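You operate a simulated robot arm through the tools that you are given. There is no shell and no other tool.

Carry out the task below with a simulated robot arm. There is one attempt and no reset: what you move stays moved.

## Task
Fill the open nut tub to its line from the matching large tub, then close both.
Fine: use the orange ladle and put it back.

It is judged by the outcome, as a careful person would: the job done as asked, and still so three seconds after it is handed in. It fails if anything else is knocked over, pushed out of place, dropped, spilled or broken.

## Robot
A 6-joint arm with a two-finger parallel gripper, fixed in place. Base frame: the origin is on the floor under the middle of its stand, x ahead of it, y to its left, z up; the work surface is at about z = 760. Readings come in mm, degrees, newtons and seconds.
With the tool pointing down near the work surface it reaches from about 240 to 640 mm from the base axis. Its first joint turns from -66.0 to 66.0 degrees. Payload 2.7 kg.
The tool frame sits at the grasp point between the pads (the TCP): z along the fingers, y along the line on which they close. The tips reach 23 mm beyond it. The gripper opens to 94 mm. The fingers are 38 mm wide and 10 mm thick; the gripper's body (54 by 96 mm) begins 39 mm behind the TCP.
Orientation is told as [roll, pitch, yaw] about the base's x, y, z axes, in that order, counted from this pose: with the fingers straight down and closing along the base's y, the tool's x points along the base's -x, its y along +y and its z along -z.

## Interface
- The arm moves only by the tool move_arm. Its argument "steps" is a list of rows, each a list of 6 numbers: the shift along the base's x, y, z in units of 40 mm (1.0 is 40 mm), then the turn, a rotation vector about the base's x, y, z in units of 5 degrees (1.0 is 5 degrees). In form: [[x, y, z, ax, ay, az], ...]. A call has 1 to 20 rows; each row shifts and turns the commanded pose from where the row before left it. "gripper" is the closure in counts, from 0 (fully open) to 255 (shut), set as the call begins (left out, the last holds). A call with a number of a shift or a turn outside -1 to 1 is refused whole. Rows are played at 5 a second. More than 50 mm and 8.6 degrees between two rows, or a gripper value outside its range, and nothing of the call is played. Where a pose cannot be reached the arm comes as near as it can. A force on the tool above 40 N (or 10 N above the force at the start of the call, whichever is more), or a blocked arm, ends the call early, and 0.2 s more pass. Each finger travels about 45 mm/s and halts on what it meets, pressing with about 31 N; the grip force reading is that of the motor and also rises with nothing between the fingers. The clock runs only during rows and for 0.2 s after the last one: add rows that do not move to give the fingers time. The reply holds the time, the measured pose of the TCP, the force on the tool along the base axes, the opening and the grip force, in the units named above and with some noise, with the torque about the TCP (base axes, N m) and any sound that the robot's microphone picked up.
- Cameras (640 x 400 px; columns grow to the right, rows downward): "scene" is fixed at [81.9, -434.4, 1410.5]; the picture's right is [0.72, -0.70, 0.00], its down [-0.36, -0.37, -0.86] and it looks along [0.60, 0.61, -0.52] (base axes); focal length 309 px, centre (320, 200). "wrist" rides on the gripper at [86, 16, -75] in the tool frame; the picture's right is [-0.18, 0.98, 0.00], its down [-0.58, -0.11, -0.81] and it looks along [-0.79, -0.15, 0.59] (tool axes); focal length 243 px, centre (320, 200).
- get_image(camera): a new picture of that camera. It takes no simulated time.
- probe_pixels(camera, pixels): for up to 12 pixels [column, row] of the newest picture of that camera ("zoom" is the newest enlarged one), the place [x, y, z] in the base frame of the surface seen there, good to about 2 mm. It takes no simulated time.
- enlarge(camera, box): a new picture of the part [left, top, right, bottom] of that camera's present view, enlarged. It takes no simulated time.
- job_done(): hands the job in; it is judged then, once.

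Unless the task says otherwise, let go and move clear before handing in.

The tools are called after "Call:" as a command line: name --pt "numbers of a row" for each row, then --argument value for the rest, lists and objects as JSON in quotes. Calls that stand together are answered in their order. move_arm: Moves the arm, as the interface text tells. Its arguments: {"type":"object","properties":{"steps":{"type":"array"},"gripper":{"type":"number"}},"required":["steps"]} The other tools are called the same way: get_image (camera) takes a picture; probe_pixels (camera, pixels) gives the place of the surface under pixels of a picture; enlarge (camera, box) takes an enlarged picture of a part of a camera's view; job_done () hands the job in.

At the start:

```text
clock: 0.0
position: [388.8, -29.2, 1258.6]
tcp_rot: [0.1, -0.1, 0.0]
wrist_force: [0.4, 0.3, -0.5]
wrist_torque: [0.0, 0.01, 0.02]
grip_width: 94.0
grasp_force: 0.1
```

scene: 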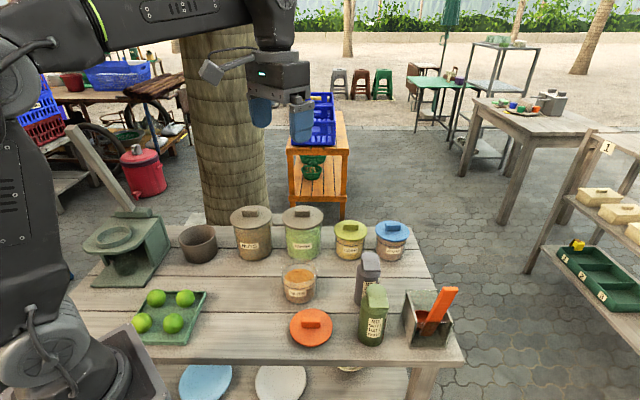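
wrist: 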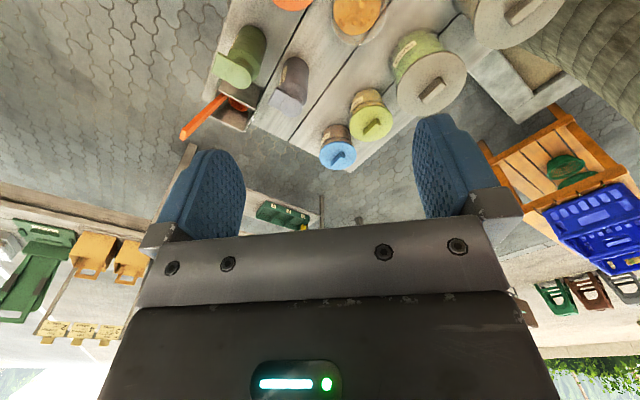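

The scene shows the open tub near (299,283), an orange lid at (311,327), several lidded tubs behind it and an orange ladle in a holder near (430,315). I'll enlarge the view to read the labels.

Call:
enlarge --camera "scene" --box '[220, 195, 420, 320]'

Call:
enlarge --camera "scene" --box '[340, 240, 480, 360]'

```text
3.20 times, centred on (320, 258) of scene
```

zoom: 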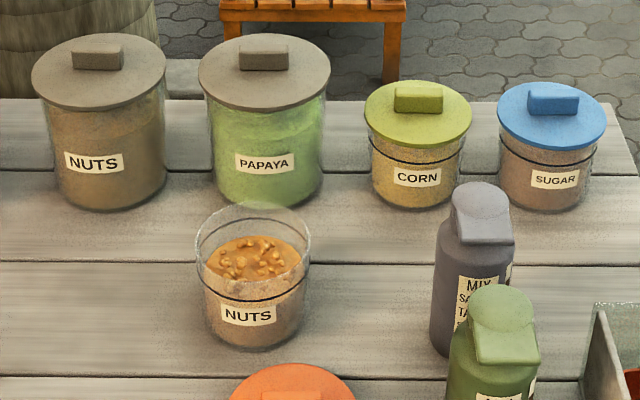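

```text
3.33 times, centred on (410, 300) of scene
```

zoom: 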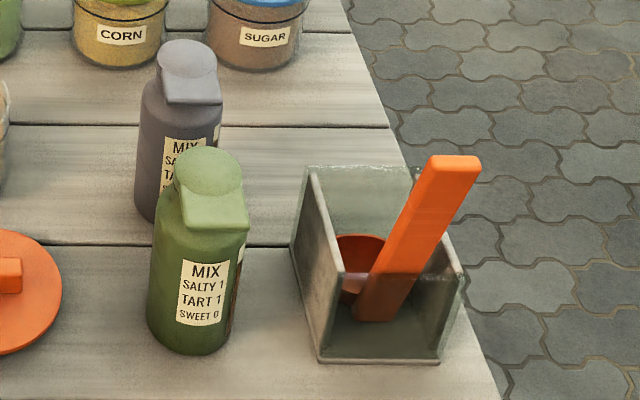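

The small tub at (299,283) and the large one at (251,235) are both labelled NUTS; a black line runs around the small tub just above its label. Next I'll probe the geometry.

Call:
enlarge --camera "scene" --box '[260, 245, 340, 310]'

Call:
probe_pixels --camera "scene" --pixels '[[251, 213], [251, 207], [251, 226], [232, 215], [271, 216], [251, 240], [252, 258], [311, 322], [311, 313], [292, 328], [331, 328], [311, 345]]'

```text
6.15 times, centred on (300, 278) of scene
```

zoom: 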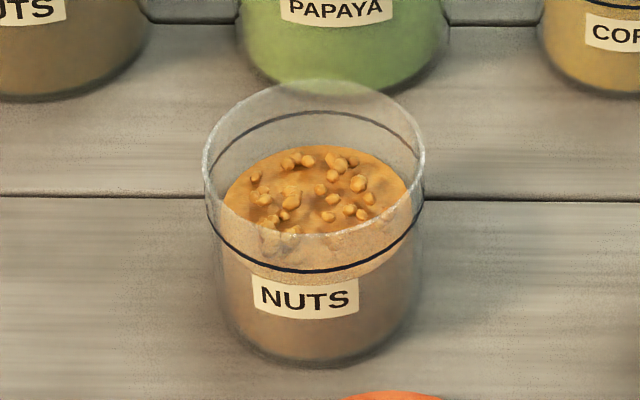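

```text
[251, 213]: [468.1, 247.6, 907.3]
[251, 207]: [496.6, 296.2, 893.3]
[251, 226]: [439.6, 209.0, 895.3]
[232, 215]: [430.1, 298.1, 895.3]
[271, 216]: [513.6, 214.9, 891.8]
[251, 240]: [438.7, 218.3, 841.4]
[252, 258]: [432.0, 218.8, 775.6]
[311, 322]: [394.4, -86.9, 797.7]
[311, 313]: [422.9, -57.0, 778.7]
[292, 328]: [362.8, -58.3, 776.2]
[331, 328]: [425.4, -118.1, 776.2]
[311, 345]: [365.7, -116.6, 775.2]
```

The contents sit visibly below the black line (zoom rows 150–230 against the line at 110–270). Now I'll measure the small tub in the zoom.

Call:
probe_pixels --camera "zoom" --pixels '[[315, 190], [250, 185], [380, 185], [315, 155], [313, 236], [313, 271], [313, 82], [313, 112], [313, 355], [205, 160], [424, 160], [313, 222]]'

Call:
probe_pixels --camera "scene" --pixels '[[311, 328], [302, 322], [320, 322], [302, 218], [302, 211], [348, 226], [390, 226], [370, 258], [376, 292], [376, 335], [370, 300], [388, 340]]'

```text
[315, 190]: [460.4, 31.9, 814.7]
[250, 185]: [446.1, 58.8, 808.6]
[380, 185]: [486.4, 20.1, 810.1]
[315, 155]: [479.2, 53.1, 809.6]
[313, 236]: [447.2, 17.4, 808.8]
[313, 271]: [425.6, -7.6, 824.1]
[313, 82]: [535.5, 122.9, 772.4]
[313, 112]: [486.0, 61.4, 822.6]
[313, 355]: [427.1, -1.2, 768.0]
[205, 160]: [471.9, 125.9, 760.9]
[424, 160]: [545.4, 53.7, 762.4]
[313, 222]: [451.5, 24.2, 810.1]
```

```text
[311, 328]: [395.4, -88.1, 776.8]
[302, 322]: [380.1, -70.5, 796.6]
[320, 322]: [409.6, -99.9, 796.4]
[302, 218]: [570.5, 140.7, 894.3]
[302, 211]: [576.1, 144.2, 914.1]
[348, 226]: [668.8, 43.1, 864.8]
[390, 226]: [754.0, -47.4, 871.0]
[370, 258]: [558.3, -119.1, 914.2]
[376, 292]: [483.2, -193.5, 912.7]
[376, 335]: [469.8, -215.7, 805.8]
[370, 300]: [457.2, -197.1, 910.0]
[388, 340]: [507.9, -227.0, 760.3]
```

The small tub is centred near (456,27), with its line at z≈823 and contents at ≈809. The large tub is near (470,255). Next is the ladle, its holder and the lid handles.

Call:
enlarge --camera "scene" --box '[390, 275, 470, 350]'

Call:
probe_pixels --camera "scene" --pixels '[[446, 290], [453, 289], [441, 300], [434, 315], [428, 330], [418, 313], [404, 293], [412, 315], [402, 315], [417, 345], [440, 346], [450, 330]]'

```text
5.33 times, centred on (430, 312) of scene
```

zoom: 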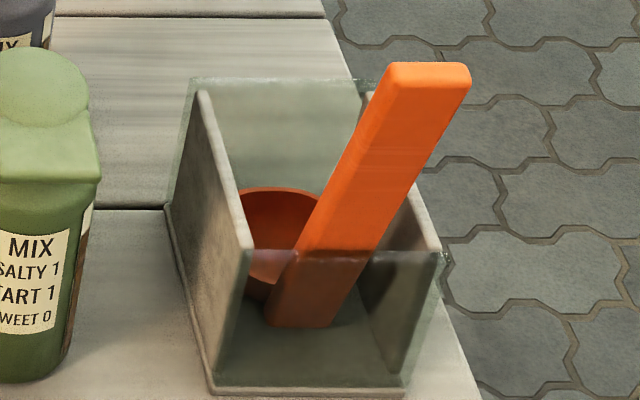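

```text
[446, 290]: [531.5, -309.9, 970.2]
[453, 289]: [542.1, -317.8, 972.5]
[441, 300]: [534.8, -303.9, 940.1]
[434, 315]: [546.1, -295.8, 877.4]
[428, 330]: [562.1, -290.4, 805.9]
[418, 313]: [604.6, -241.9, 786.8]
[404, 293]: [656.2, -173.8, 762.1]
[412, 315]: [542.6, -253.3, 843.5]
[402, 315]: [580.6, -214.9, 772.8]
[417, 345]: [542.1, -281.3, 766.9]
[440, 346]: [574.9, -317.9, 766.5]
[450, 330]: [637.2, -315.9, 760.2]
```

The ladle's handle is roughly vertical, its top near (538,-314,972), with the bowl at the bottom of the holder. Now I'll map the free table area and the other items.

Call:
probe_pixels --camera "scene" --pixels '[[240, 310], [240, 340], [207, 290], [205, 300], [210, 345], [255, 350], [240, 285], [270, 270], [225, 265], [130, 340], [350, 350], [465, 360]]'

Call:
enlarge --camera "scene" --box '[200, 195, 320, 270]'

Call:
enlarge --camera "scene" --box '[120, 270, 340, 400]'

```text
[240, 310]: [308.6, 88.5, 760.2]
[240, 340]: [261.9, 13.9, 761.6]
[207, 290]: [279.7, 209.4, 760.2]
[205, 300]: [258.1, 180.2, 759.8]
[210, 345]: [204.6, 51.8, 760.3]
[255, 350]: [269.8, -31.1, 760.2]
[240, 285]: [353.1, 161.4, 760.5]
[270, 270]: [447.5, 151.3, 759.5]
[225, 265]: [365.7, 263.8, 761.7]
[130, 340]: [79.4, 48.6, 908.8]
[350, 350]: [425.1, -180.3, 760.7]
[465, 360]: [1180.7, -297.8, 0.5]
```

```text
5.33 times, centred on (260, 232) of scene
```

zoom: 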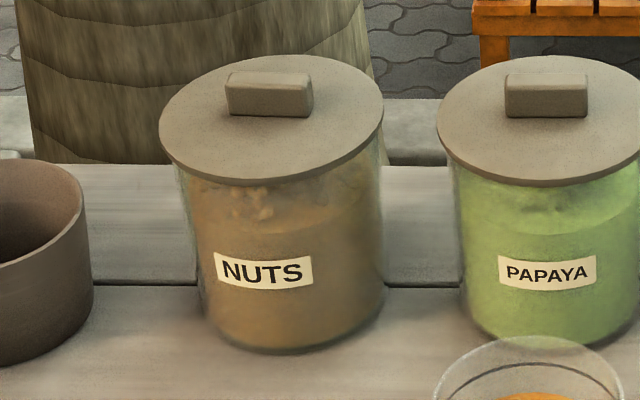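

```text
2.91 times, centred on (230, 335) of scene
```

zoom: 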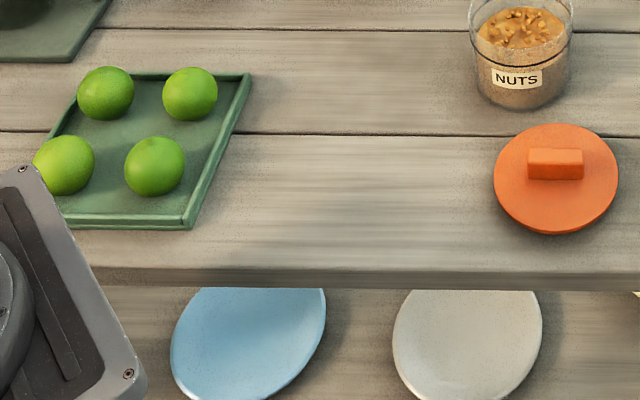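

The big lid has a bar handle about 46 mm long running along the image's right direction, and the table around (340,110) is free to park it. I'll probe both lid handles precisely.

Call:
enlarge --camera "scene" --box '[225, 200, 281, 235]'

Call:
probe_pixels --camera "zoom" --pixels '[[300, 95], [220, 95], [370, 95], [300, 75], [300, 140], [300, 180], [130, 200], [480, 200], [300, 300], [220, 130], [380, 130], [300, 110]]'

```text
11.43 times, centred on (253, 218) of scene
```

zoom: 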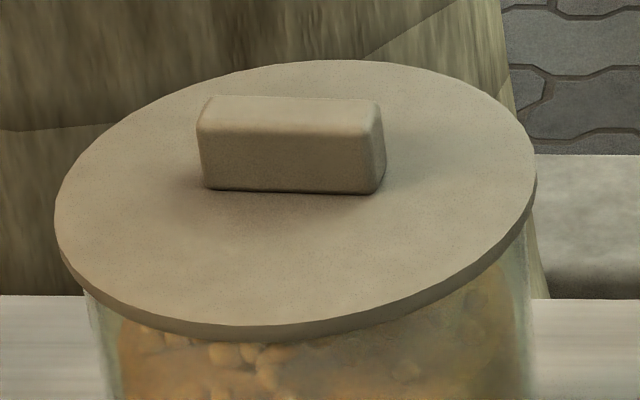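

```text
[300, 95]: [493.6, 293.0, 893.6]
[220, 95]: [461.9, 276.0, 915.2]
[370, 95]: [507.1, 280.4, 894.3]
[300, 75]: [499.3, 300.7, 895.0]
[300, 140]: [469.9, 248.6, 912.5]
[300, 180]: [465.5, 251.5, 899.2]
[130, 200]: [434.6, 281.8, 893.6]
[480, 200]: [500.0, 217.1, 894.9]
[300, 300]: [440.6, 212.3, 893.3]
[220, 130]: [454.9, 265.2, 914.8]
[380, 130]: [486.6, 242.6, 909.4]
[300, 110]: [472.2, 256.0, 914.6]
```

The big lid's handle is about 44×17 mm, centred near (470,256), with its top at z=915 and the plate at 894. I'll move above it with the jaws turned −45°, then check with the wrist camera.

Call:
move_arm --pt "0.2 0.71 -0.65 0 0 -0.9" --pt "0.2 0.71 -0.65 0 0 -0.9" --pt "0.2 0.71 -0.65 0 0 -0.9" --pt "0.2 0.71 -0.65 0 0 -0.9" --pt "0.2 0.71 -0.65 0 0 -0.9" --pt "0.2 0.71 -0.65 0 0 -0.9" --pt "0.2 0.71 -0.65 0 0 -0.9" --pt "0.2 0.71 -0.65 0 0 -0.9" --pt "0.2 0.71 -0.65 0 0 -0.9" --pt "0.2 0.71 -0.65 0 0 -0.9" --pt "0 0 0 0 0 0" --pt "0 0 0 0 0 0" --gripper 0

Call:
get_image --camera "wrist"

Call:
get_image --camera "scene"

```text
clock: 2.6
position: [469.3, 253.1, 1000.5]
tcp_rot: [0.1, -0.2, -45.1]
wrist_force: [1.0, -0.2, 0.7]
wrist_torque: [-0.01, 0.04, 0.01]
grip_width: 94.3
grasp_force: 0.0
```

```text
taken
```

wrist: 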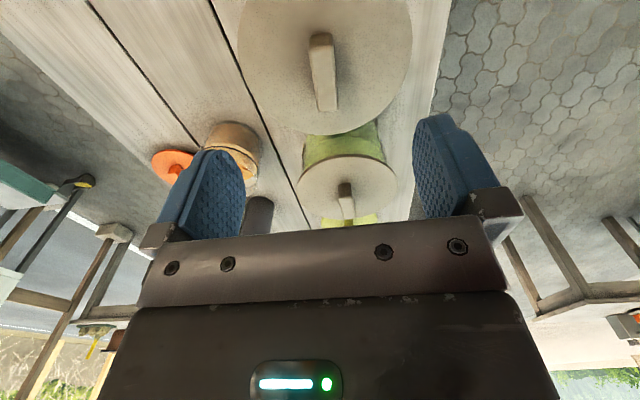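

```text
taken
```

scene: 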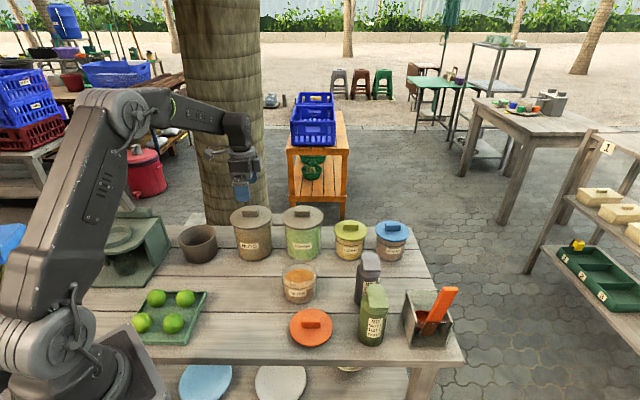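

The lid handle shows at wrist (322,70), roughly midway between the fingers. I'll probe it from here to refine its centre and direction.

Call:
probe_pixels --camera "wrist" --pixels '[[320, 40], [325, 60], [328, 75], [310, 42], [332, 42], [318, 108], [336, 108], [245, 60], [410, 60], [328, 131], [327, 95], [316, 80]]'

Call:
enlarge --camera "wrist" --box '[220, 0, 430, 140]'

```text
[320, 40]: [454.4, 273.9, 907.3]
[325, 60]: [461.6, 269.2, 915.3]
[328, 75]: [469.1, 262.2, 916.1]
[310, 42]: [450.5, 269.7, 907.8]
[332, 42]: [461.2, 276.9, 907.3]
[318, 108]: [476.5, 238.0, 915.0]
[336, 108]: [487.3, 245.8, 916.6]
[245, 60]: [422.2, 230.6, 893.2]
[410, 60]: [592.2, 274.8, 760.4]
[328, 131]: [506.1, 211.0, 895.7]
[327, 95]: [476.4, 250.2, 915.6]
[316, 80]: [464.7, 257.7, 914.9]
```

```text
2.86 times, centred on (325, 70) of wrist
```

zoom: 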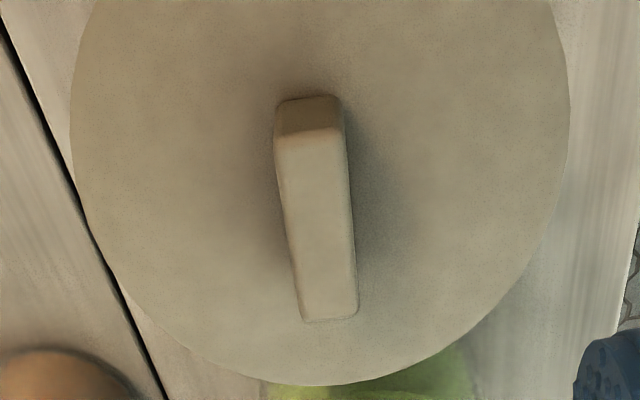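

The handle centre is about (469,257.5) and its axis calls for a yaw near −49°. I'll correct for both and descend partway.

Call:
move_arm --pt "0 0.1 -0.3 0 0 -0.8" --pt "0 0 -0.5 0 0 0" --pt "0 0 -0.4 0 0 0" --pt "0 0 0 0 0 0" --pt "0 0 0 0 0 0"

Call:
get_image --camera "wrist"

```text
clock: 3.8
position: [469.7, 259.4, 952.5]
tcp_rot: [0.1, -0.1, -49.0]
wrist_force: [0.4, 0.3, 0.9]
wrist_torque: [0.01, 0.03, 0.01]
grip_width: 93.9
grasp_force: 0.1
```

```text
taken
```

wrist: 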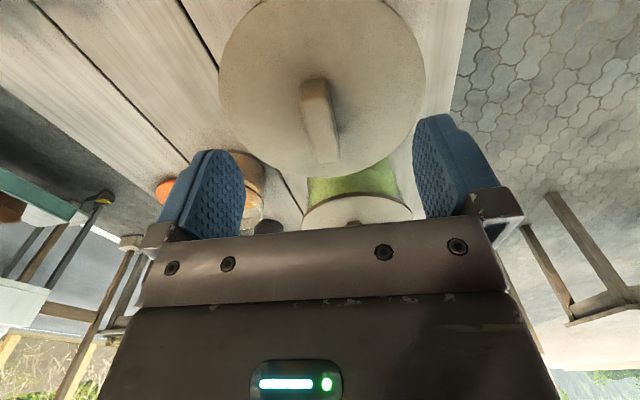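

The jaws straddle the handle and there is no contact. I'll descend to z≈921 so the tips stay just above the plate, then close.

Call:
move_arm --pt "0 -0.03 -0.4 0 0 0" --pt "0 0 -0.37 0 0 0" --pt "0 0 0 0 0 0" --pt "0 0 0 0 0 0"

```text
clock: 4.8
position: [466.9, 259.5, 920.8]
tcp_rot: [0.1, -0.1, -49.0]
wrist_force: [0.5, -0.2, 0.2]
wrist_torque: [0.01, -0.01, -0.01]
grip_width: 94.0
grasp_force: 0.0
```

The TCP is at z≈921 with no contact force. Closing on the handle.

Call:
move_arm --pt "0 0 0 0 0 0" --pt "0 0 0 0 0 0" --pt "0 0 0 0 0 0" --pt "0 0 0 0 0 0" --pt "0 0 0 0 0 0" --pt "0 0 0 0 0 0" --gripper 255

Call:
get_image --camera "wrist"

```text
clock: 6.2
position: [466.9, 258.8, 920.2]
tcp_rot: [0.1, 0.0, -49.0]
wrist_force: [-0.2, -0.2, 1.0]
wrist_torque: [-0.01, 0.05, -0.01]
grip_width: 14.9
grasp_force: 31.3
heard: snap
```

```text
taken
```

wrist: 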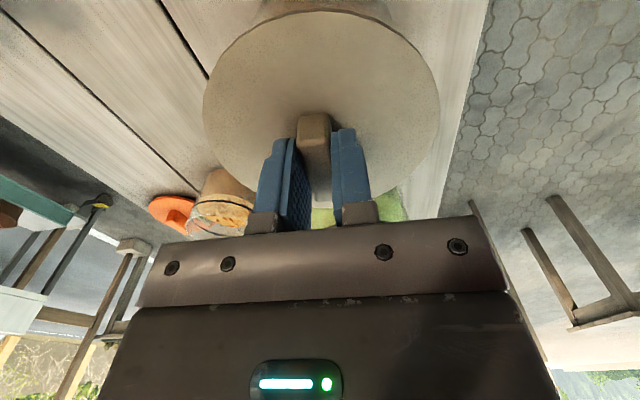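

The grip closed to 14.9 mm on the handle at 31 N. Lifting slowly, straight up.

Call:
move_arm --pt "0 0 0.15 0 0 0" --pt "0 0 0.2 0 0 0" --pt "0 0 0.3 0 0 0" --pt "0 0 0.4 0 0 0" --pt "0 0 0.5 0 0 0" --pt "0 0 0 0 0 0"

Call:
get_image --camera "scene"

```text
clock: 7.6
position: [469.2, 258.5, 982.7]
tcp_rot: [0.1, 0.0, -49.0]
wrist_force: [0.3, 0.1, -0.1]
wrist_torque: [0.0, -0.04, -0.03]
grip_width: 14.7
grasp_force: 30.7
```

```text
taken
```

scene: 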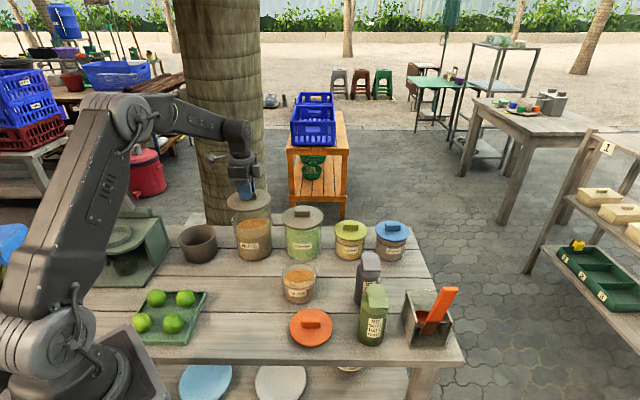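

The lid came off cleanly, and force reads near zero. I'll raise it a little more, carry it to the free patch near (340,112) and lower it partway.

Call:
move_arm --pt "0 0 0.75 0 0 0" --pt "-0.65 -0.73 0 0 0 0" --pt "-0.65 -0.73 0 0 0 0" --pt "-0.65 -0.73 0 0 0 0" --pt "-0.65 -0.73 0 0 0 0" --pt "-0.65 -0.73 0 0 0 0" --pt "0 0 -0.9 0 0 0" --pt "0 0 -0.9 0 0 0" --pt "0 0 -0.9 0 0 0" --pt "0 0 -0.9 0 0 0" --pt "0 0 -0.8 0 0 0" --pt "0 0 0 0 0 0"

Call:
get_image --camera "scene"

Call:
get_image --camera "wrist"

```text
clock: 10.2
position: [338.7, 111.9, 836.0]
tcp_rot: [0.2, -0.1, -49.0]
wrist_force: [0.1, 0.5, -0.4]
wrist_torque: [-0.06, -0.01, 0.0]
grip_width: 14.9
grasp_force: 31.0
```

```text
taken
```

scene: 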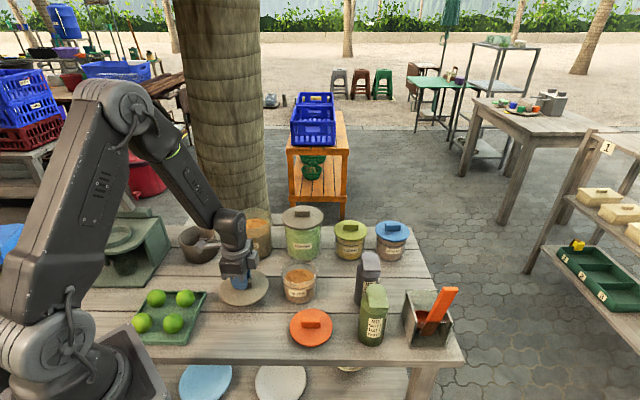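

```text
taken
```

wrist: 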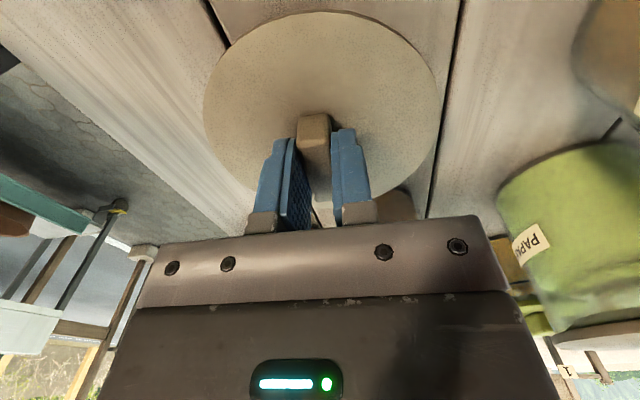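

The lid is over clear table at (339,112) and z=836. Lowering it in small steps to find contact.

Call:
move_arm --pt "0 0 -0.3 0 0 0" --pt "0 0 -0.3 0 0 0" --pt "0 0 0 0 0 0"

```text
clock: 11.0
position: [337.8, 112.4, 812.3]
tcp_rot: [0.1, -0.1, -49.1]
wrist_force: [-0.4, 0.2, 0.5]
wrist_torque: [0.03, -0.01, 0.02]
grip_width: 14.9
grasp_force: 31.5
```

No contact yet at 812, so I'll keep lowering gently.

Call:
move_arm --pt "0 0 -0.12 0 0 0" --pt "0 0 -0.08 0 0 0" --pt "0 0 0 0 0 0"

Call:
enlarge --camera "scene" --box '[200, 250, 280, 310]'

```text
clock: 11.8
position: [337.3, 111.6, 805.2]
tcp_rot: [0.2, -0.1, -49.0]
wrist_force: [-0.4, 1.3, 6.7]
wrist_torque: [0.0, 0.1, 0.0]
grip_width: 14.9
grasp_force: 31.1
```

```text
6.67 times, centred on (240, 280) of scene
```

zoom: 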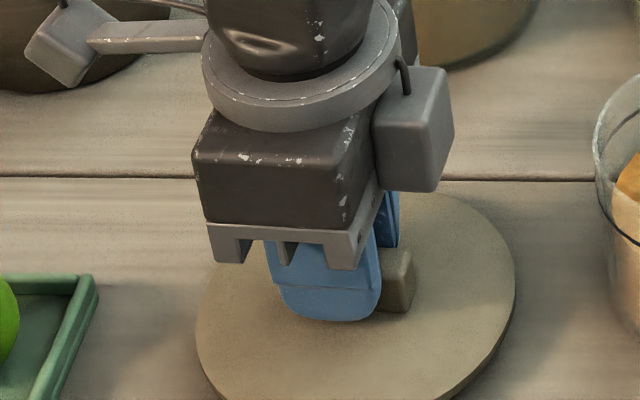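

Contact of 6.7 N at z=805 means the lid is resting on the table. Releasing it and rising clear.

Call:
move_arm --pt "0 0 0 0 0 0" --pt "0 0 0 0 0 0" --pt "0 0 0 0 0 0" --pt "0 0 0 0 0 0" --pt "0 0 0 0 0 0" --pt "0 0 0 0 0 0" --gripper 0

Call:
move_arm --pt "0 0 0.5 0 0 0" --pt "0 0 1 0 0 0" --pt "0 0 1 0 0 0" --pt "0 0 1 0 0 0" --pt "0 0 1 0 0 0" --pt "0 0 1 0 0 0" --pt "0 0 0 0 0 0" --gripper 0

Call:
get_image --camera "scene"

Call:
get_image --camera "wrist"

```text
clock: 13.2
position: [337.6, 112.0, 804.3]
tcp_rot: [0.1, -0.1, -49.0]
wrist_force: [0.3, 0.6, -0.2]
wrist_torque: [0.06, 0.0, 0.01]
grip_width: 94.0
grasp_force: 0.1
```

```text
clock: 14.8
position: [340.0, 113.0, 1021.5]
tcp_rot: [0.1, -0.1, -49.0]
wrist_force: [0.4, -0.1, 0.0]
wrist_torque: [-0.01, -0.02, 0.0]
grip_width: 93.8
grasp_force: 0.0
```

```text
taken
```

scene: 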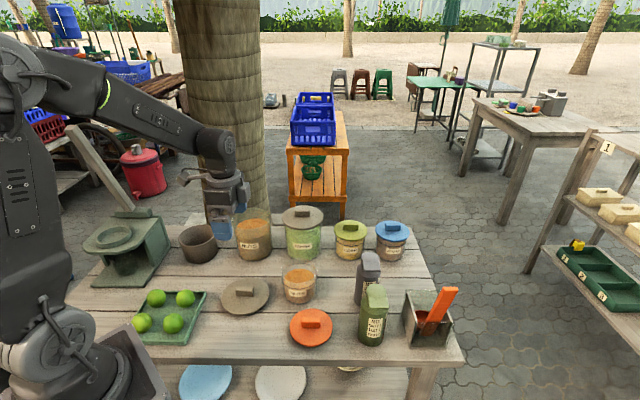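

```text
taken
```

wrist: 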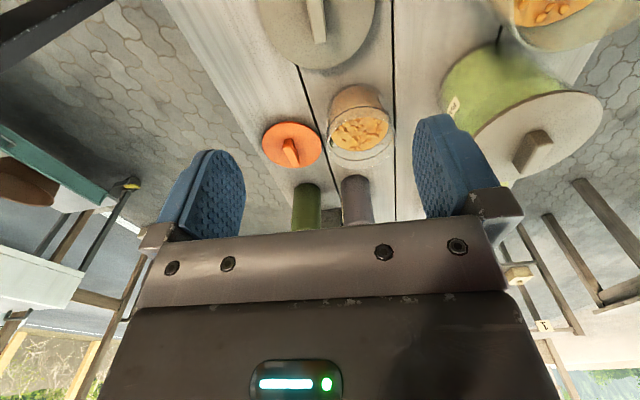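

The lid rests flat at (245,295) in the scene view, clear of the tray and the small tub. Next I'll measure the open large tub's rim and contents.

Call:
enlarge --camera "scene" --box '[220, 195, 290, 265]'

Call:
probe_pixels --camera "scene" --pixels '[[252, 225], [244, 228], [262, 228], [252, 232], [252, 220], [252, 236], [238, 228], [267, 226], [245, 294], [245, 289], [245, 300], [245, 305]]'

```text
5.71 times, centred on (255, 230) of scene
```

zoom: 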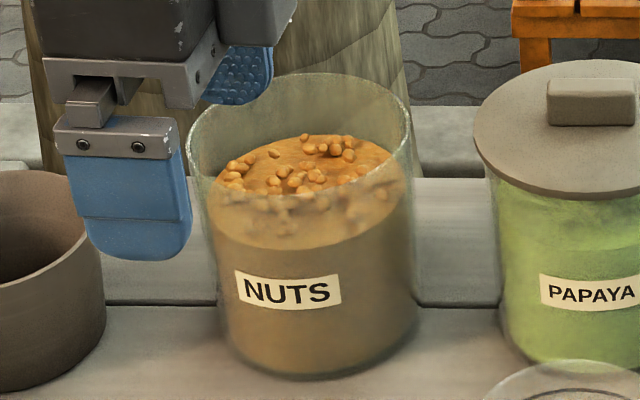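

```text
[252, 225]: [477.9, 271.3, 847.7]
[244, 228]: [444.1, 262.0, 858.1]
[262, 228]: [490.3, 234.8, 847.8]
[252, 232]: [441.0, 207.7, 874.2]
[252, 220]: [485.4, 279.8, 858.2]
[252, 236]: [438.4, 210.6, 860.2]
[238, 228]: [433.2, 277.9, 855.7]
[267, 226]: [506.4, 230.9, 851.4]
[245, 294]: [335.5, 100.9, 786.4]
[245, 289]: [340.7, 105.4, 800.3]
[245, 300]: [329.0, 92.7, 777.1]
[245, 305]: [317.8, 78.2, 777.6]
```

The nut contents in the large tub sit at about z≈850 with the rim at about 888. Before planning the scoop, I'll move to view the ladle with the wrist camera.

Call:
move_arm --pt "0.2 -0.86 0.2 0 0 0.38" --pt "0.2 -0.86 0.2 0 0 0.38" --pt "0.2 -0.86 0.2 0 0 0.38" --pt "0.2 -0.86 0.2 0 0 0.38" --pt "0.2 -0.86 0.2 0 0 0.38" --pt "0.2 -0.86 0.2 0 0 0.38" --pt "0.2 -0.86 0.2 0 0 0.38" --pt "0.2 -0.86 0.2 0 0 0.38" --pt "0.2 -0.86 0.2 0 0 0.38" --pt "0.2 -0.86 0.2 0 0 0.38" --pt "0 0 0 0 0 0"

Call:
get_image --camera "wrist"

Call:
get_image --camera "scene"

```text
clock: 17.2
position: [416.5, -232.8, 1103.8]
tcp_rot: [0.2, -0.1, -29.9]
wrist_force: [0.5, 0.9, 1.0]
wrist_torque: [0.05, 0.0, 0.01]
grip_width: 93.8
grasp_force: 0.0
```

```text
taken
```

wrist: 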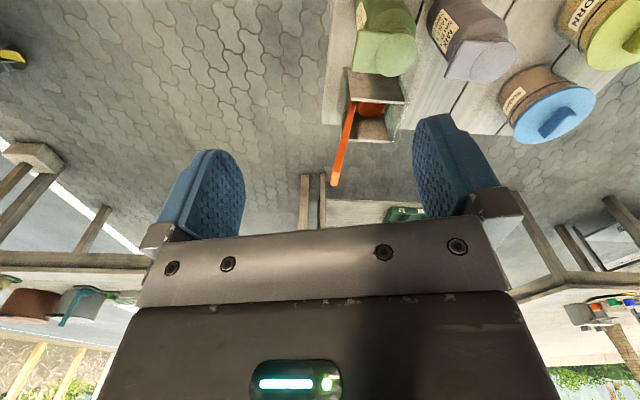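

```text
taken
```

scene: 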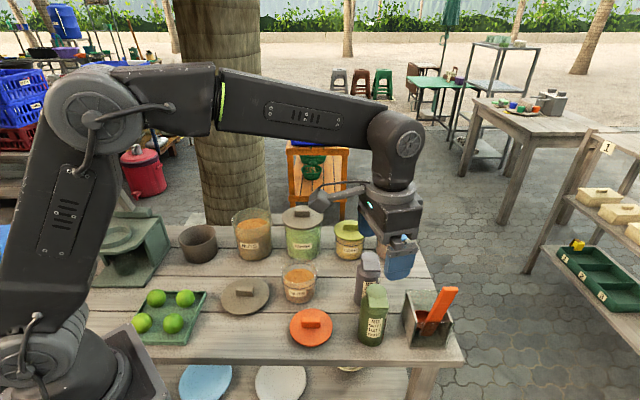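

The ladle and its holder appear at wrist (365,110); I'll enlarge and probe them.

Call:
enlarge --camera "wrist" --box '[310, 50, 430, 200]'

```text
2.67 times, centred on (370, 125) of wrist
```

zoom: 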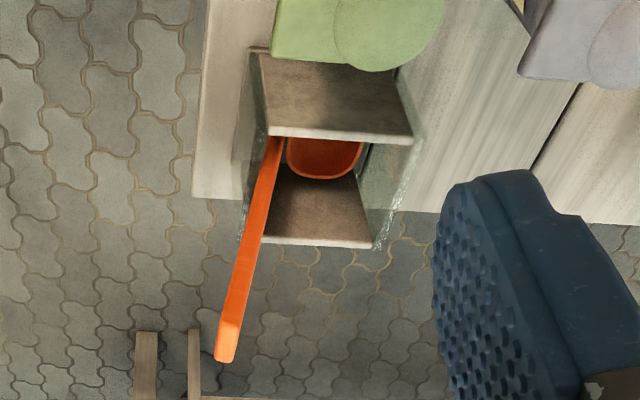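

From this side the handle's thin edge is visible from (275,150) to (226,350), with the bowl at (325,155). Probing the ladle points.

Call:
probe_pixels --camera "zoom" --pixels '[[226, 345], [232, 315], [241, 280], [250, 240], [262, 200], [272, 160], [325, 155], [325, 178], [300, 165], [350, 165], [358, 145], [345, 140]]'

Call:
probe_pixels --camera "scene" --pixels '[[444, 287], [457, 288], [443, 291], [455, 292], [449, 290], [433, 312], [440, 318], [424, 325], [436, 326], [415, 310], [410, 312], [430, 334]]'

```text
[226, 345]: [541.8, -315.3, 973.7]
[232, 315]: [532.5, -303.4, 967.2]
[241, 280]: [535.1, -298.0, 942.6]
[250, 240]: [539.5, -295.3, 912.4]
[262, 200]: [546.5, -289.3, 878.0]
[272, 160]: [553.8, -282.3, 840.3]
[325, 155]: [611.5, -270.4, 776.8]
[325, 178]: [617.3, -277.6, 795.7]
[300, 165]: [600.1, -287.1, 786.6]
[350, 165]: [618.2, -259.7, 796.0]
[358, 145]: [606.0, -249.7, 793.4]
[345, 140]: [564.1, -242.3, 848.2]
```

```text
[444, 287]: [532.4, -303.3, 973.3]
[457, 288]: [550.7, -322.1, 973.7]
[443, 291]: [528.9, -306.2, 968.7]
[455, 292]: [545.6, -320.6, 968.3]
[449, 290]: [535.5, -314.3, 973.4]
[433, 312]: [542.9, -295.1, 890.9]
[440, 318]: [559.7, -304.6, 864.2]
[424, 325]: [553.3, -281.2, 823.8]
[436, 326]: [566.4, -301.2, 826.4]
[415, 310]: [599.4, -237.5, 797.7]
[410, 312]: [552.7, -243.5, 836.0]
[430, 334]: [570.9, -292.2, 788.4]
```

The handle (about 27×10 mm) leans 13° and its axis passes near (551,-302,905); the bowl rim is near (594,-259,795). Before taking it, I'll test with an empty gripper whether a horizontal pouring pose beside the small tub is reachable.

Call:
move_arm --pt "-0.068 0.636 -0.143 0 0 0.957" --pt "-0.068 0.636 -0.143 0 0 0.957" --pt "-0.068 0.636 -0.143 0 0 0.957" --pt "-0.068 0.636 -0.143 0 0 0.957" --pt "-0.068 0.636 -0.143 0 0 0.957" --pt "-0.068 0.636 -0.143 0 0 0.957" --pt "-0.068 0.636 -0.143 0 0 0.957" --pt "-0.068 0.636 -0.143 0 0 0.957" --pt "-0.068 0.636 -0.143 0 0 0.957" --pt "-0.068 0.636 -0.143 0 0 0.957" --pt "-0.068 0.636 -0.143 0 0 0.957" --pt "-0.068 0.636 -0.143 0 0 0.957" --pt "-0.068 0.636 -0.143 0 0 0.957" --pt "-0.068 0.636 -0.143 0 0 0.957" --pt "0 0 0 0 0 0" --gripper 0

Call:
move_arm --pt "0 0 0 -0.72 -0.54 0" --pt "0 0 0 -0.72 -0.54 0" --pt "0 0 0 -0.72 -0.54 0" --pt "0 0 0 -0.72 -0.54 0" --pt "0 0 0 -0.72 -0.54 0" --pt "0 0 0 -0.72 -0.54 0" --pt "0 0 0 -0.72 -0.54 0" --pt "0 0 0 -0.72 -0.54 0" --pt "0 0 0 -0.72 -0.54 0" --pt "0 0 0 -0.72 -0.54 0" --pt "0 0 0 0 0 0" --gripper 0

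Call:
get_image --camera "scene"

```text
clock: 20.4
position: [380.7, 124.9, 1022.5]
tcp_rot: [0.1, -0.1, 37.2]
wrist_force: [0.6, 0.4, 0.3]
wrist_torque: [0.01, -0.03, 0.01]
grip_width: 94.2
grasp_force: 0.0
```

```text
clock: 22.8
position: [380.8, 124.5, 1024.2]
tcp_rot: [-44.8, 0.1, 37.1]
wrist_force: [-0.1, -0.2, -0.2]
wrist_torque: [-0.03, -0.02, 0.02]
grip_width: 94.0
grasp_force: 0.0
```

```text
taken
```

scene: 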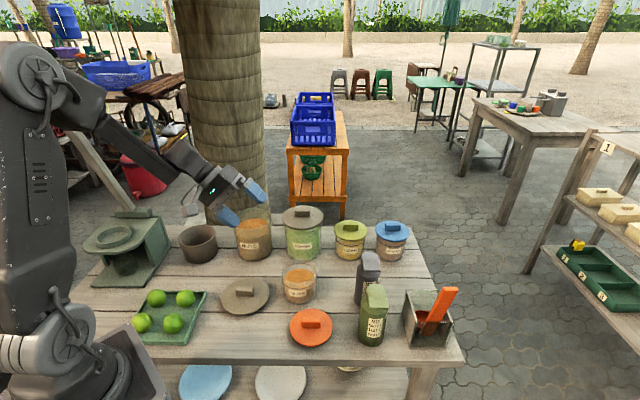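

The 45° tilt was reached without trouble. Continuing to 90° and a bit beyond to test the range.

Call:
move_arm --pt "0 0 0 -0.72 -0.54 0" --pt "0 0 0 -0.72 -0.54 0" --pt "0 0 0 -0.72 -0.54 0" --pt "0 0 0 -0.72 -0.54 0" --pt "0 0 0 -0.72 -0.54 0" --pt "0 0 0 -0.72 -0.54 0" --pt "0 0 0 -0.72 -0.54 0" --pt "0 0 0 -0.72 -0.54 0" --pt "0 0 0 -0.72 -0.54 0" --pt "0 0 0 -0.72 -0.54 0" --pt "0 0 0 0 0 0" --gripper 0

Call:
get_image --camera "scene"

Call:
get_image --camera "wrist"

```text
clock: 25.2
position: [380.6, 124.2, 1023.8]
tcp_rot: [-90.0, 0.3, 36.9]
wrist_force: [-0.3, 0.2, -0.2]
wrist_torque: [0.0, 0.03, 0.03]
grip_width: 93.9
grasp_force: 0.1
```

```text
taken
```

scene: 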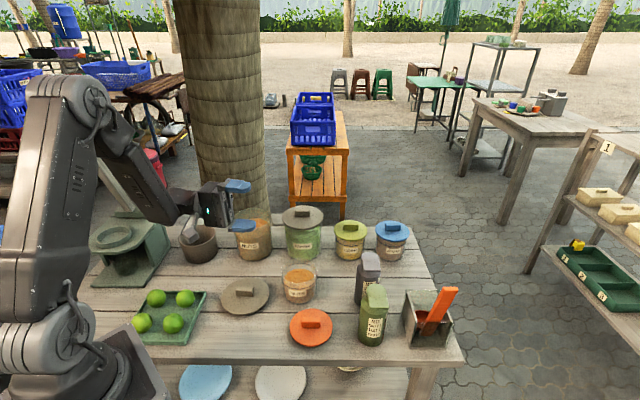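

```text
taken
```

wrist: 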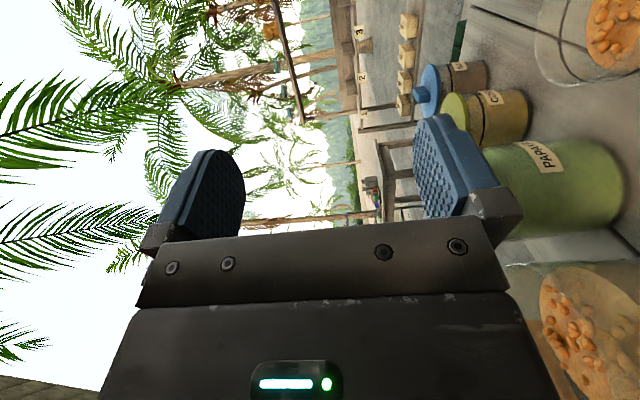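

90° is reachable at z=1024. I'll check the brown pot's position, since the wrist passes near it, before testing a lower and steeper pose.

Call:
probe_pixels --camera "scene" --pixels '[[183, 240], [217, 240], [198, 262], [190, 248], [213, 228], [207, 252], [240, 293], [250, 290], [130, 240], [110, 215], [125, 275], [150, 235]]'

Call:
enlarge --camera "scene" --box '[160, 170, 280, 270]'

```text
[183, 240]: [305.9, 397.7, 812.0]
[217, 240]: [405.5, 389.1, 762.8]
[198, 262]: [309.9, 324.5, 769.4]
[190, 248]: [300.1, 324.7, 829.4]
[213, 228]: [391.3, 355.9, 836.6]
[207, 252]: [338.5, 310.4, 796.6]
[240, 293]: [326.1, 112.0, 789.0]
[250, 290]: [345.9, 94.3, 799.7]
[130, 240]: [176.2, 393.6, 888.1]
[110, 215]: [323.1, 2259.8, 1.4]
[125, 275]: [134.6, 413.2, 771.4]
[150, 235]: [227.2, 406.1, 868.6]
```

```text
4.00 times, centred on (220, 220) of scene
```

zoom: 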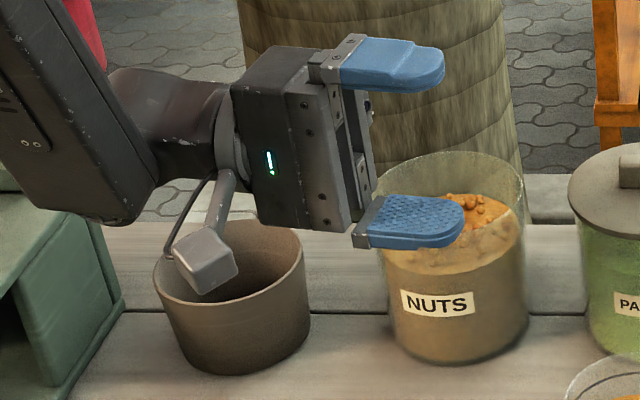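

The pot is centred near (345,365) with its top at z=837, so it stays clear of the wrist. I'll lower to z≈930 at 90° and tilt slightly more to test the real pouring height.

Call:
move_arm --pt "0 0 -0.8 0 0 0" --pt "0 0 -0.8 0 0 0" --pt "0 0 -0.7 0 0 0" --pt "0 0 0 0 0 0" --gripper 0

Call:
get_image --camera "scene"

```text
clock: 26.2
position: [381.2, 124.6, 933.2]
tcp_rot: [-89.9, 0.3, 36.9]
wrist_force: [0.0, 0.1, -1.0]
wrist_torque: [-0.02, 0.0, -0.02]
grip_width: 94.1
grasp_force: 0.0
```

```text
taken
```

scene: 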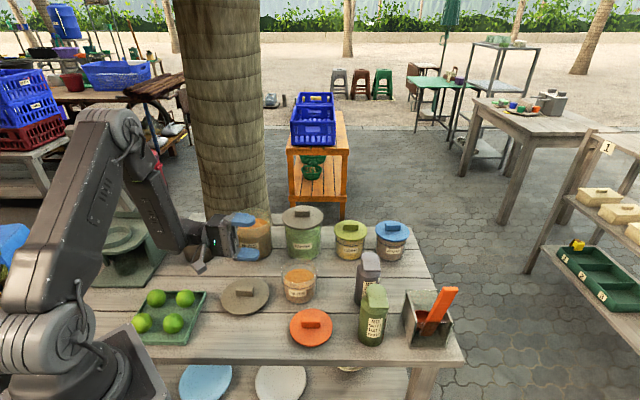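

This pose is reachable too. I'll untilt while rising, then go to the ladle.

Call:
move_arm --pt "0 0 0.6 0 0 0" --pt "0 0 0.6 0.4 0.3 0" --pt "0 0 0.6 0.8 0.6 0" --pt "0 0 0.6 0.8 0.6 0" --pt "0 0 0.6 0.8 0.6 0" --pt "0 0 0.2 0.8 0.6 0" --pt "0 0 0 0.8 0.6 0" --pt "0 0 0 0.8 0.6 0" --pt "0 0 0 0.8 0.6 0" --pt "0 0 0 0.8 0.6 0" --pt "0 0 0 0.8 0.6 0" --pt "0 0 0 0.8 0.6 0" --pt "0 0 0 0.8 0.6 0" --pt "0 0 0 0.8 0.6 0" --pt "0 0 0 0.8 0.6 0" --pt "0 0 0 0.8 0.6 0" --pt "0 0 0 0.8 0.6 0" --pt "0 0 0 0.8 0.6 0" --pt "0 0 0 0.8 0.6 0" --pt "0 0 0 0.4 0.3 0" --gripper 0

Call:
move_arm --pt "0.216 -0.658 0 0 0 -0.965" --pt "0.216 -0.658 0 0 0 -0.965" --pt "0.216 -0.658 0 0 0 -0.965" --pt "0.216 -0.658 0 0 0 -0.965" --pt "0.216 -0.658 0 0 0 -0.965" --pt "0.216 -0.658 0 0 0 -0.965" --pt "0.216 -0.658 0 0 0 -0.965" --pt "0.216 -0.658 0 0 0 -0.965" --pt "0.216 -0.658 0 0 0 -0.965" --pt "0.216 -0.658 0 0 0 -0.965" --pt "0.216 -0.658 0 0 0 -0.965" --pt "0.216 -0.658 0 0 0 -0.965" --pt "0.216 -0.658 0 0 0 -0.965" --pt "0.216 -0.658 0 0 0 -0.965" --pt "0.216 -0.658 0 0 0 -0.965" --pt "0.216 -0.658 0 0 0 -0.965" --pt "0.216 -0.658 0 0 0 -0.965" --pt "0 0 0 0 0 0" --gripper 0

Call:
get_image --camera "scene"

Call:
get_image --camera "wrist"

```text
clock: 30.4
position: [381.8, 123.8, 1059.9]
tcp_rot: [0.3, -0.1, 37.1]
wrist_force: [0.4, 0.0, -0.5]
wrist_torque: [-0.01, 0.0, 0.01]
grip_width: 93.8
grasp_force: 0.0
```

```text
clock: 34.2
position: [524.7, -322.6, 1059.8]
tcp_rot: [0.1, 0.0, -45.1]
wrist_force: [0.3, 0.2, 0.6]
wrist_torque: [-0.03, -0.01, 0.0]
grip_width: 93.9
grasp_force: 0.0
```

```text
taken
```

scene: 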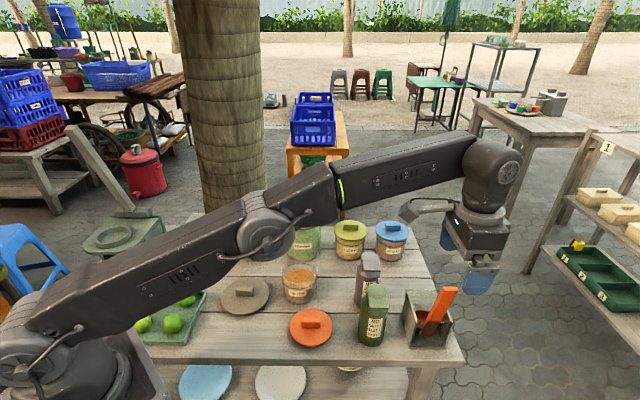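

```text
taken
```

wrist: 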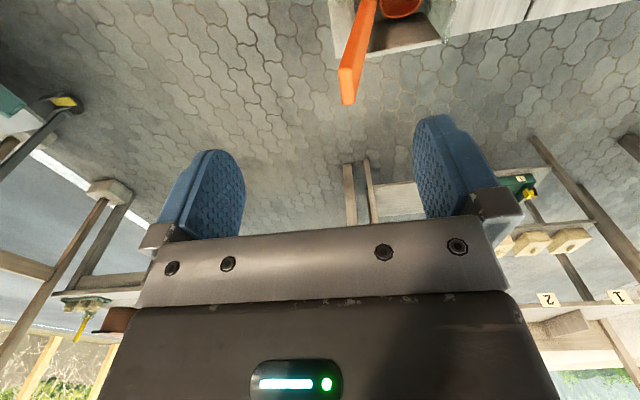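

The handle top is at wrist (348,90) and the arm is above it. Probing the handle again from here for a precise grasp line, and also the elbow height.

Call:
enlarge --camera "wrist" --box '[310, 0, 430, 110]'

Call:
probe_pixels --camera "wrist" --pixels '[[348, 95], [343, 70], [358, 70], [346, 72], [350, 50], [357, 30], [362, 12], [368, 40], [372, 20], [400, 8], [385, 5], [347, 85]]'

Call:
probe_pixels --camera "scene" --pixels '[[270, 245], [200, 260], [335, 195], [290, 255], [240, 225]]'

```text
3.64 times, centred on (370, 55) of wrist
```

zoom: 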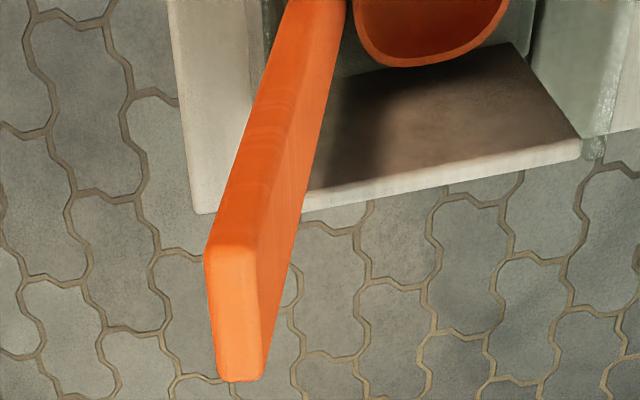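

```text
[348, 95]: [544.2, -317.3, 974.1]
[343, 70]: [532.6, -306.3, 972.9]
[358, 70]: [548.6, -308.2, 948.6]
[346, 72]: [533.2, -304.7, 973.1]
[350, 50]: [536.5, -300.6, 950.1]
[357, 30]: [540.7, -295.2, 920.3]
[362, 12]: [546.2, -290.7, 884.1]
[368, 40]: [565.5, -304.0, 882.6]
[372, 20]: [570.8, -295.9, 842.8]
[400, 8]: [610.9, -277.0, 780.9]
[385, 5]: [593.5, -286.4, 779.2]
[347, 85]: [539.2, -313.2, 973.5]
```

```text
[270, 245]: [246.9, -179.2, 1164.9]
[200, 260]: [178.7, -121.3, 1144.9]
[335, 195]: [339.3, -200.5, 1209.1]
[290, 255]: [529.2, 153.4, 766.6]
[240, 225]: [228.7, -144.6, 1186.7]
```

The handle's top centre is (539.2,-313.2,973.5) and it leans about 12.5° toward (-x,-y). I'll tilt the tool to match and sit in line above it.

Call:
move_arm --pt "0.05 0 -0.1 0.6 -0.6 0" --pt "0.05 0 -0.2 0.6 -0.6 0" --pt "0.04 0 -0.3 0.57 -0.57 0" --pt "0 0 0 0 0 0" --pt "0 0 0 0 0 0" --gripper 0

Call:
get_image --camera "wrist"

Call:
get_image --camera "scene"

```text
clock: 35.4
position: [532.7, -322.3, 1038.6]
tcp_rot: [12.6, -0.1, -45.0]
wrist_force: [0.3, 0.8, 0.5]
wrist_torque: [0.05, -0.01, -0.01]
grip_width: 93.9
grasp_force: 0.1
```

```text
taken
```

wrist: 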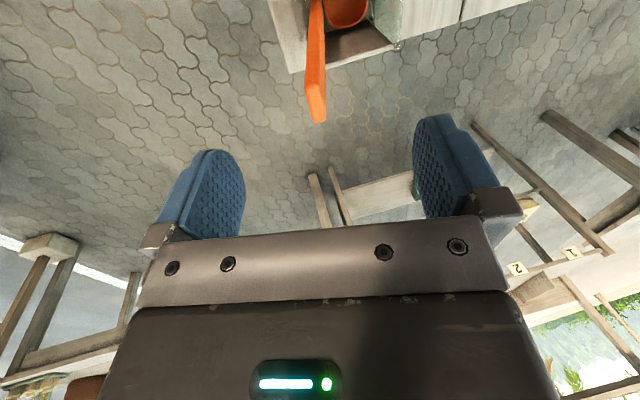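

```text
taken
```

scene: 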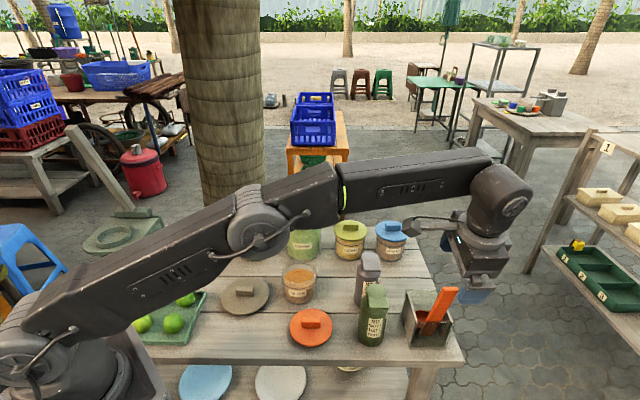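

The tool is aligned, with the handle between the fingers at wrist (315,90). Descending along the handle axis in two stages.

Call:
move_arm --pt "0.115 0.126 -0.83 0 0 0" --pt "0.115 0.126 -0.83 0 0 0" --pt "0 0 0 0 0 0" --gripper 0

Call:
get_image --camera "wrist"

```text
clock: 36.2
position: [541.5, -315.7, 971.7]
tcp_rot: [12.6, -0.1, -44.9]
wrist_force: [-0.5, -0.3, 0.2]
wrist_torque: [0.02, -0.01, -0.02]
grip_width: 94.2
grasp_force: 0.1
```

```text
taken
```

wrist: 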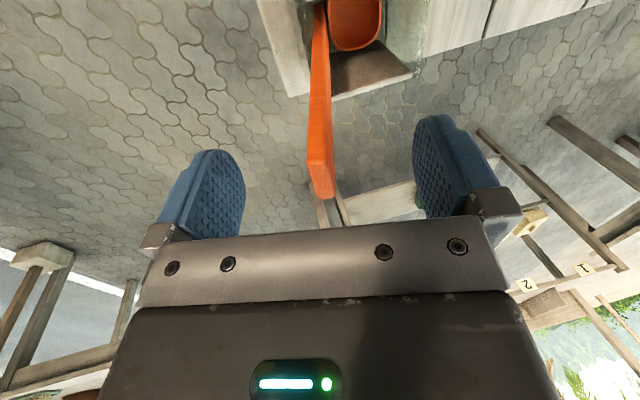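

The handle end is centred between the fingers at wrist (322,180). Continuing down.

Call:
move_arm --pt "0.115 0.14 -0.83 0 0 0" --pt "0.115 0.15 -0.83 0 0 0" --pt "0 0 0 0 0 0" --pt "0 0 0 0 0 0" --gripper 0

Call:
get_image --camera "wrist"

Call:
enlarge --camera "scene" --box '[390, 230, 510, 350]'

```text
clock: 36.8
position: [551.4, -312.5, 935.9]
tcp_rot: [12.8, -2.0, -45.1]
wrist_force: [-4.1, -1.6, 9.1]
wrist_torque: [0.08, 0.04, 0.04]
grip_width: 94.1
grasp_force: 0.0
stopped in row 2: the force on the tool passed its limit at 60 N (the readings are from after the stop); the commanded pose is now the measured one
```

```text
taken
```

wrist: 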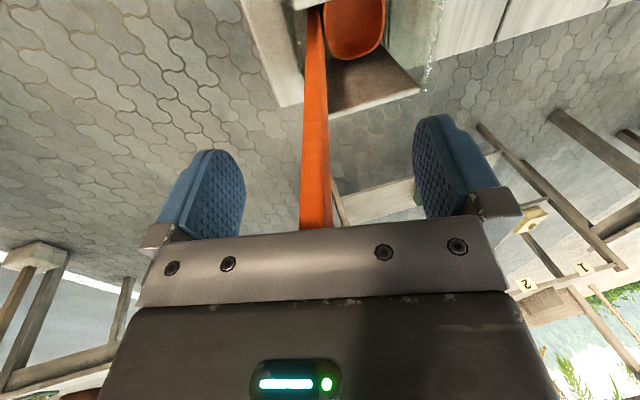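

```text
3.33 times, centred on (450, 290) of scene
```

zoom: 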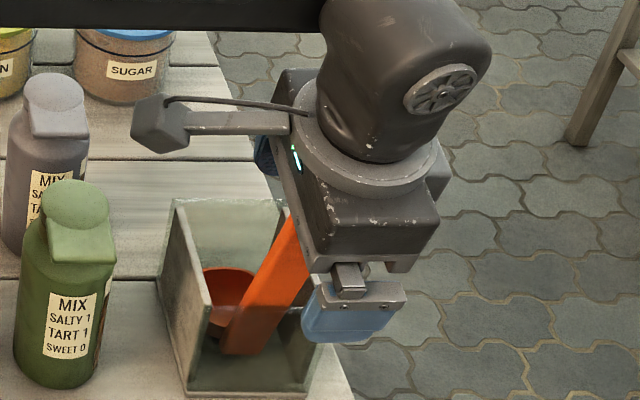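

The gripper's palm met the handle's end: it sits only 39 mm behind the TCP, so z≈936 is as deep as I can go. I'll back up about 8 mm, restore the tilt and re-centre on the axis.

Call:
move_arm --pt "-0.03 -0.03 0.2 0 0 0" --pt "-0.14 0.12 0.0 0.28 0.28 0" --pt "0 0 0 0 0 0" --pt "0 0 0 0 0 0" --gripper 0

Call:
get_image --camera "wrist"

Call:
enlarge --camera "scene" --box '[390, 275, 470, 350]'

```text
clock: 37.8
position: [544.4, -306.4, 942.0]
tcp_rot: [12.9, 0.4, -45.3]
wrist_force: [-0.1, 0.3, -0.1]
wrist_torque: [-0.01, 0.03, 0.01]
grip_width: 94.1
grasp_force: 0.1
```

```text
taken
```

wrist: 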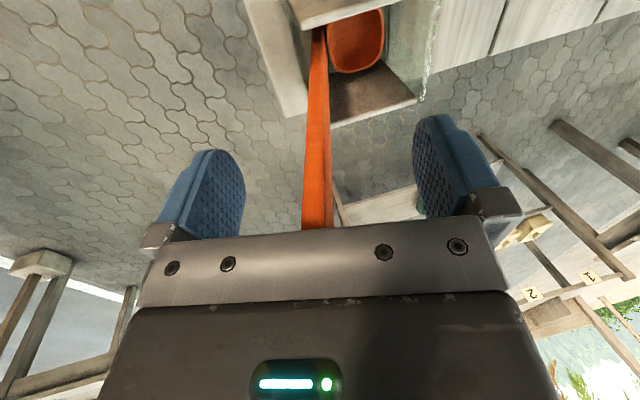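

```text
5.33 times, centred on (430, 312) of scene
```

zoom: 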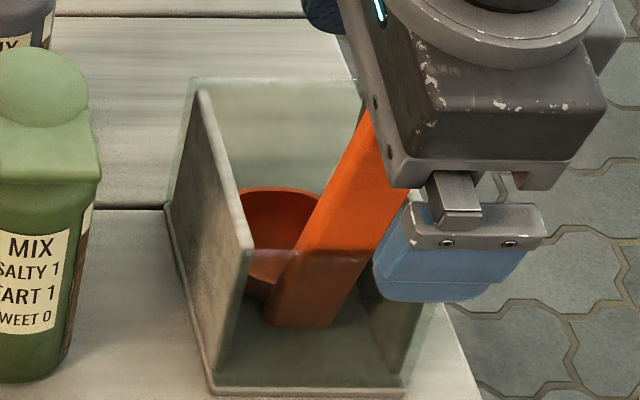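

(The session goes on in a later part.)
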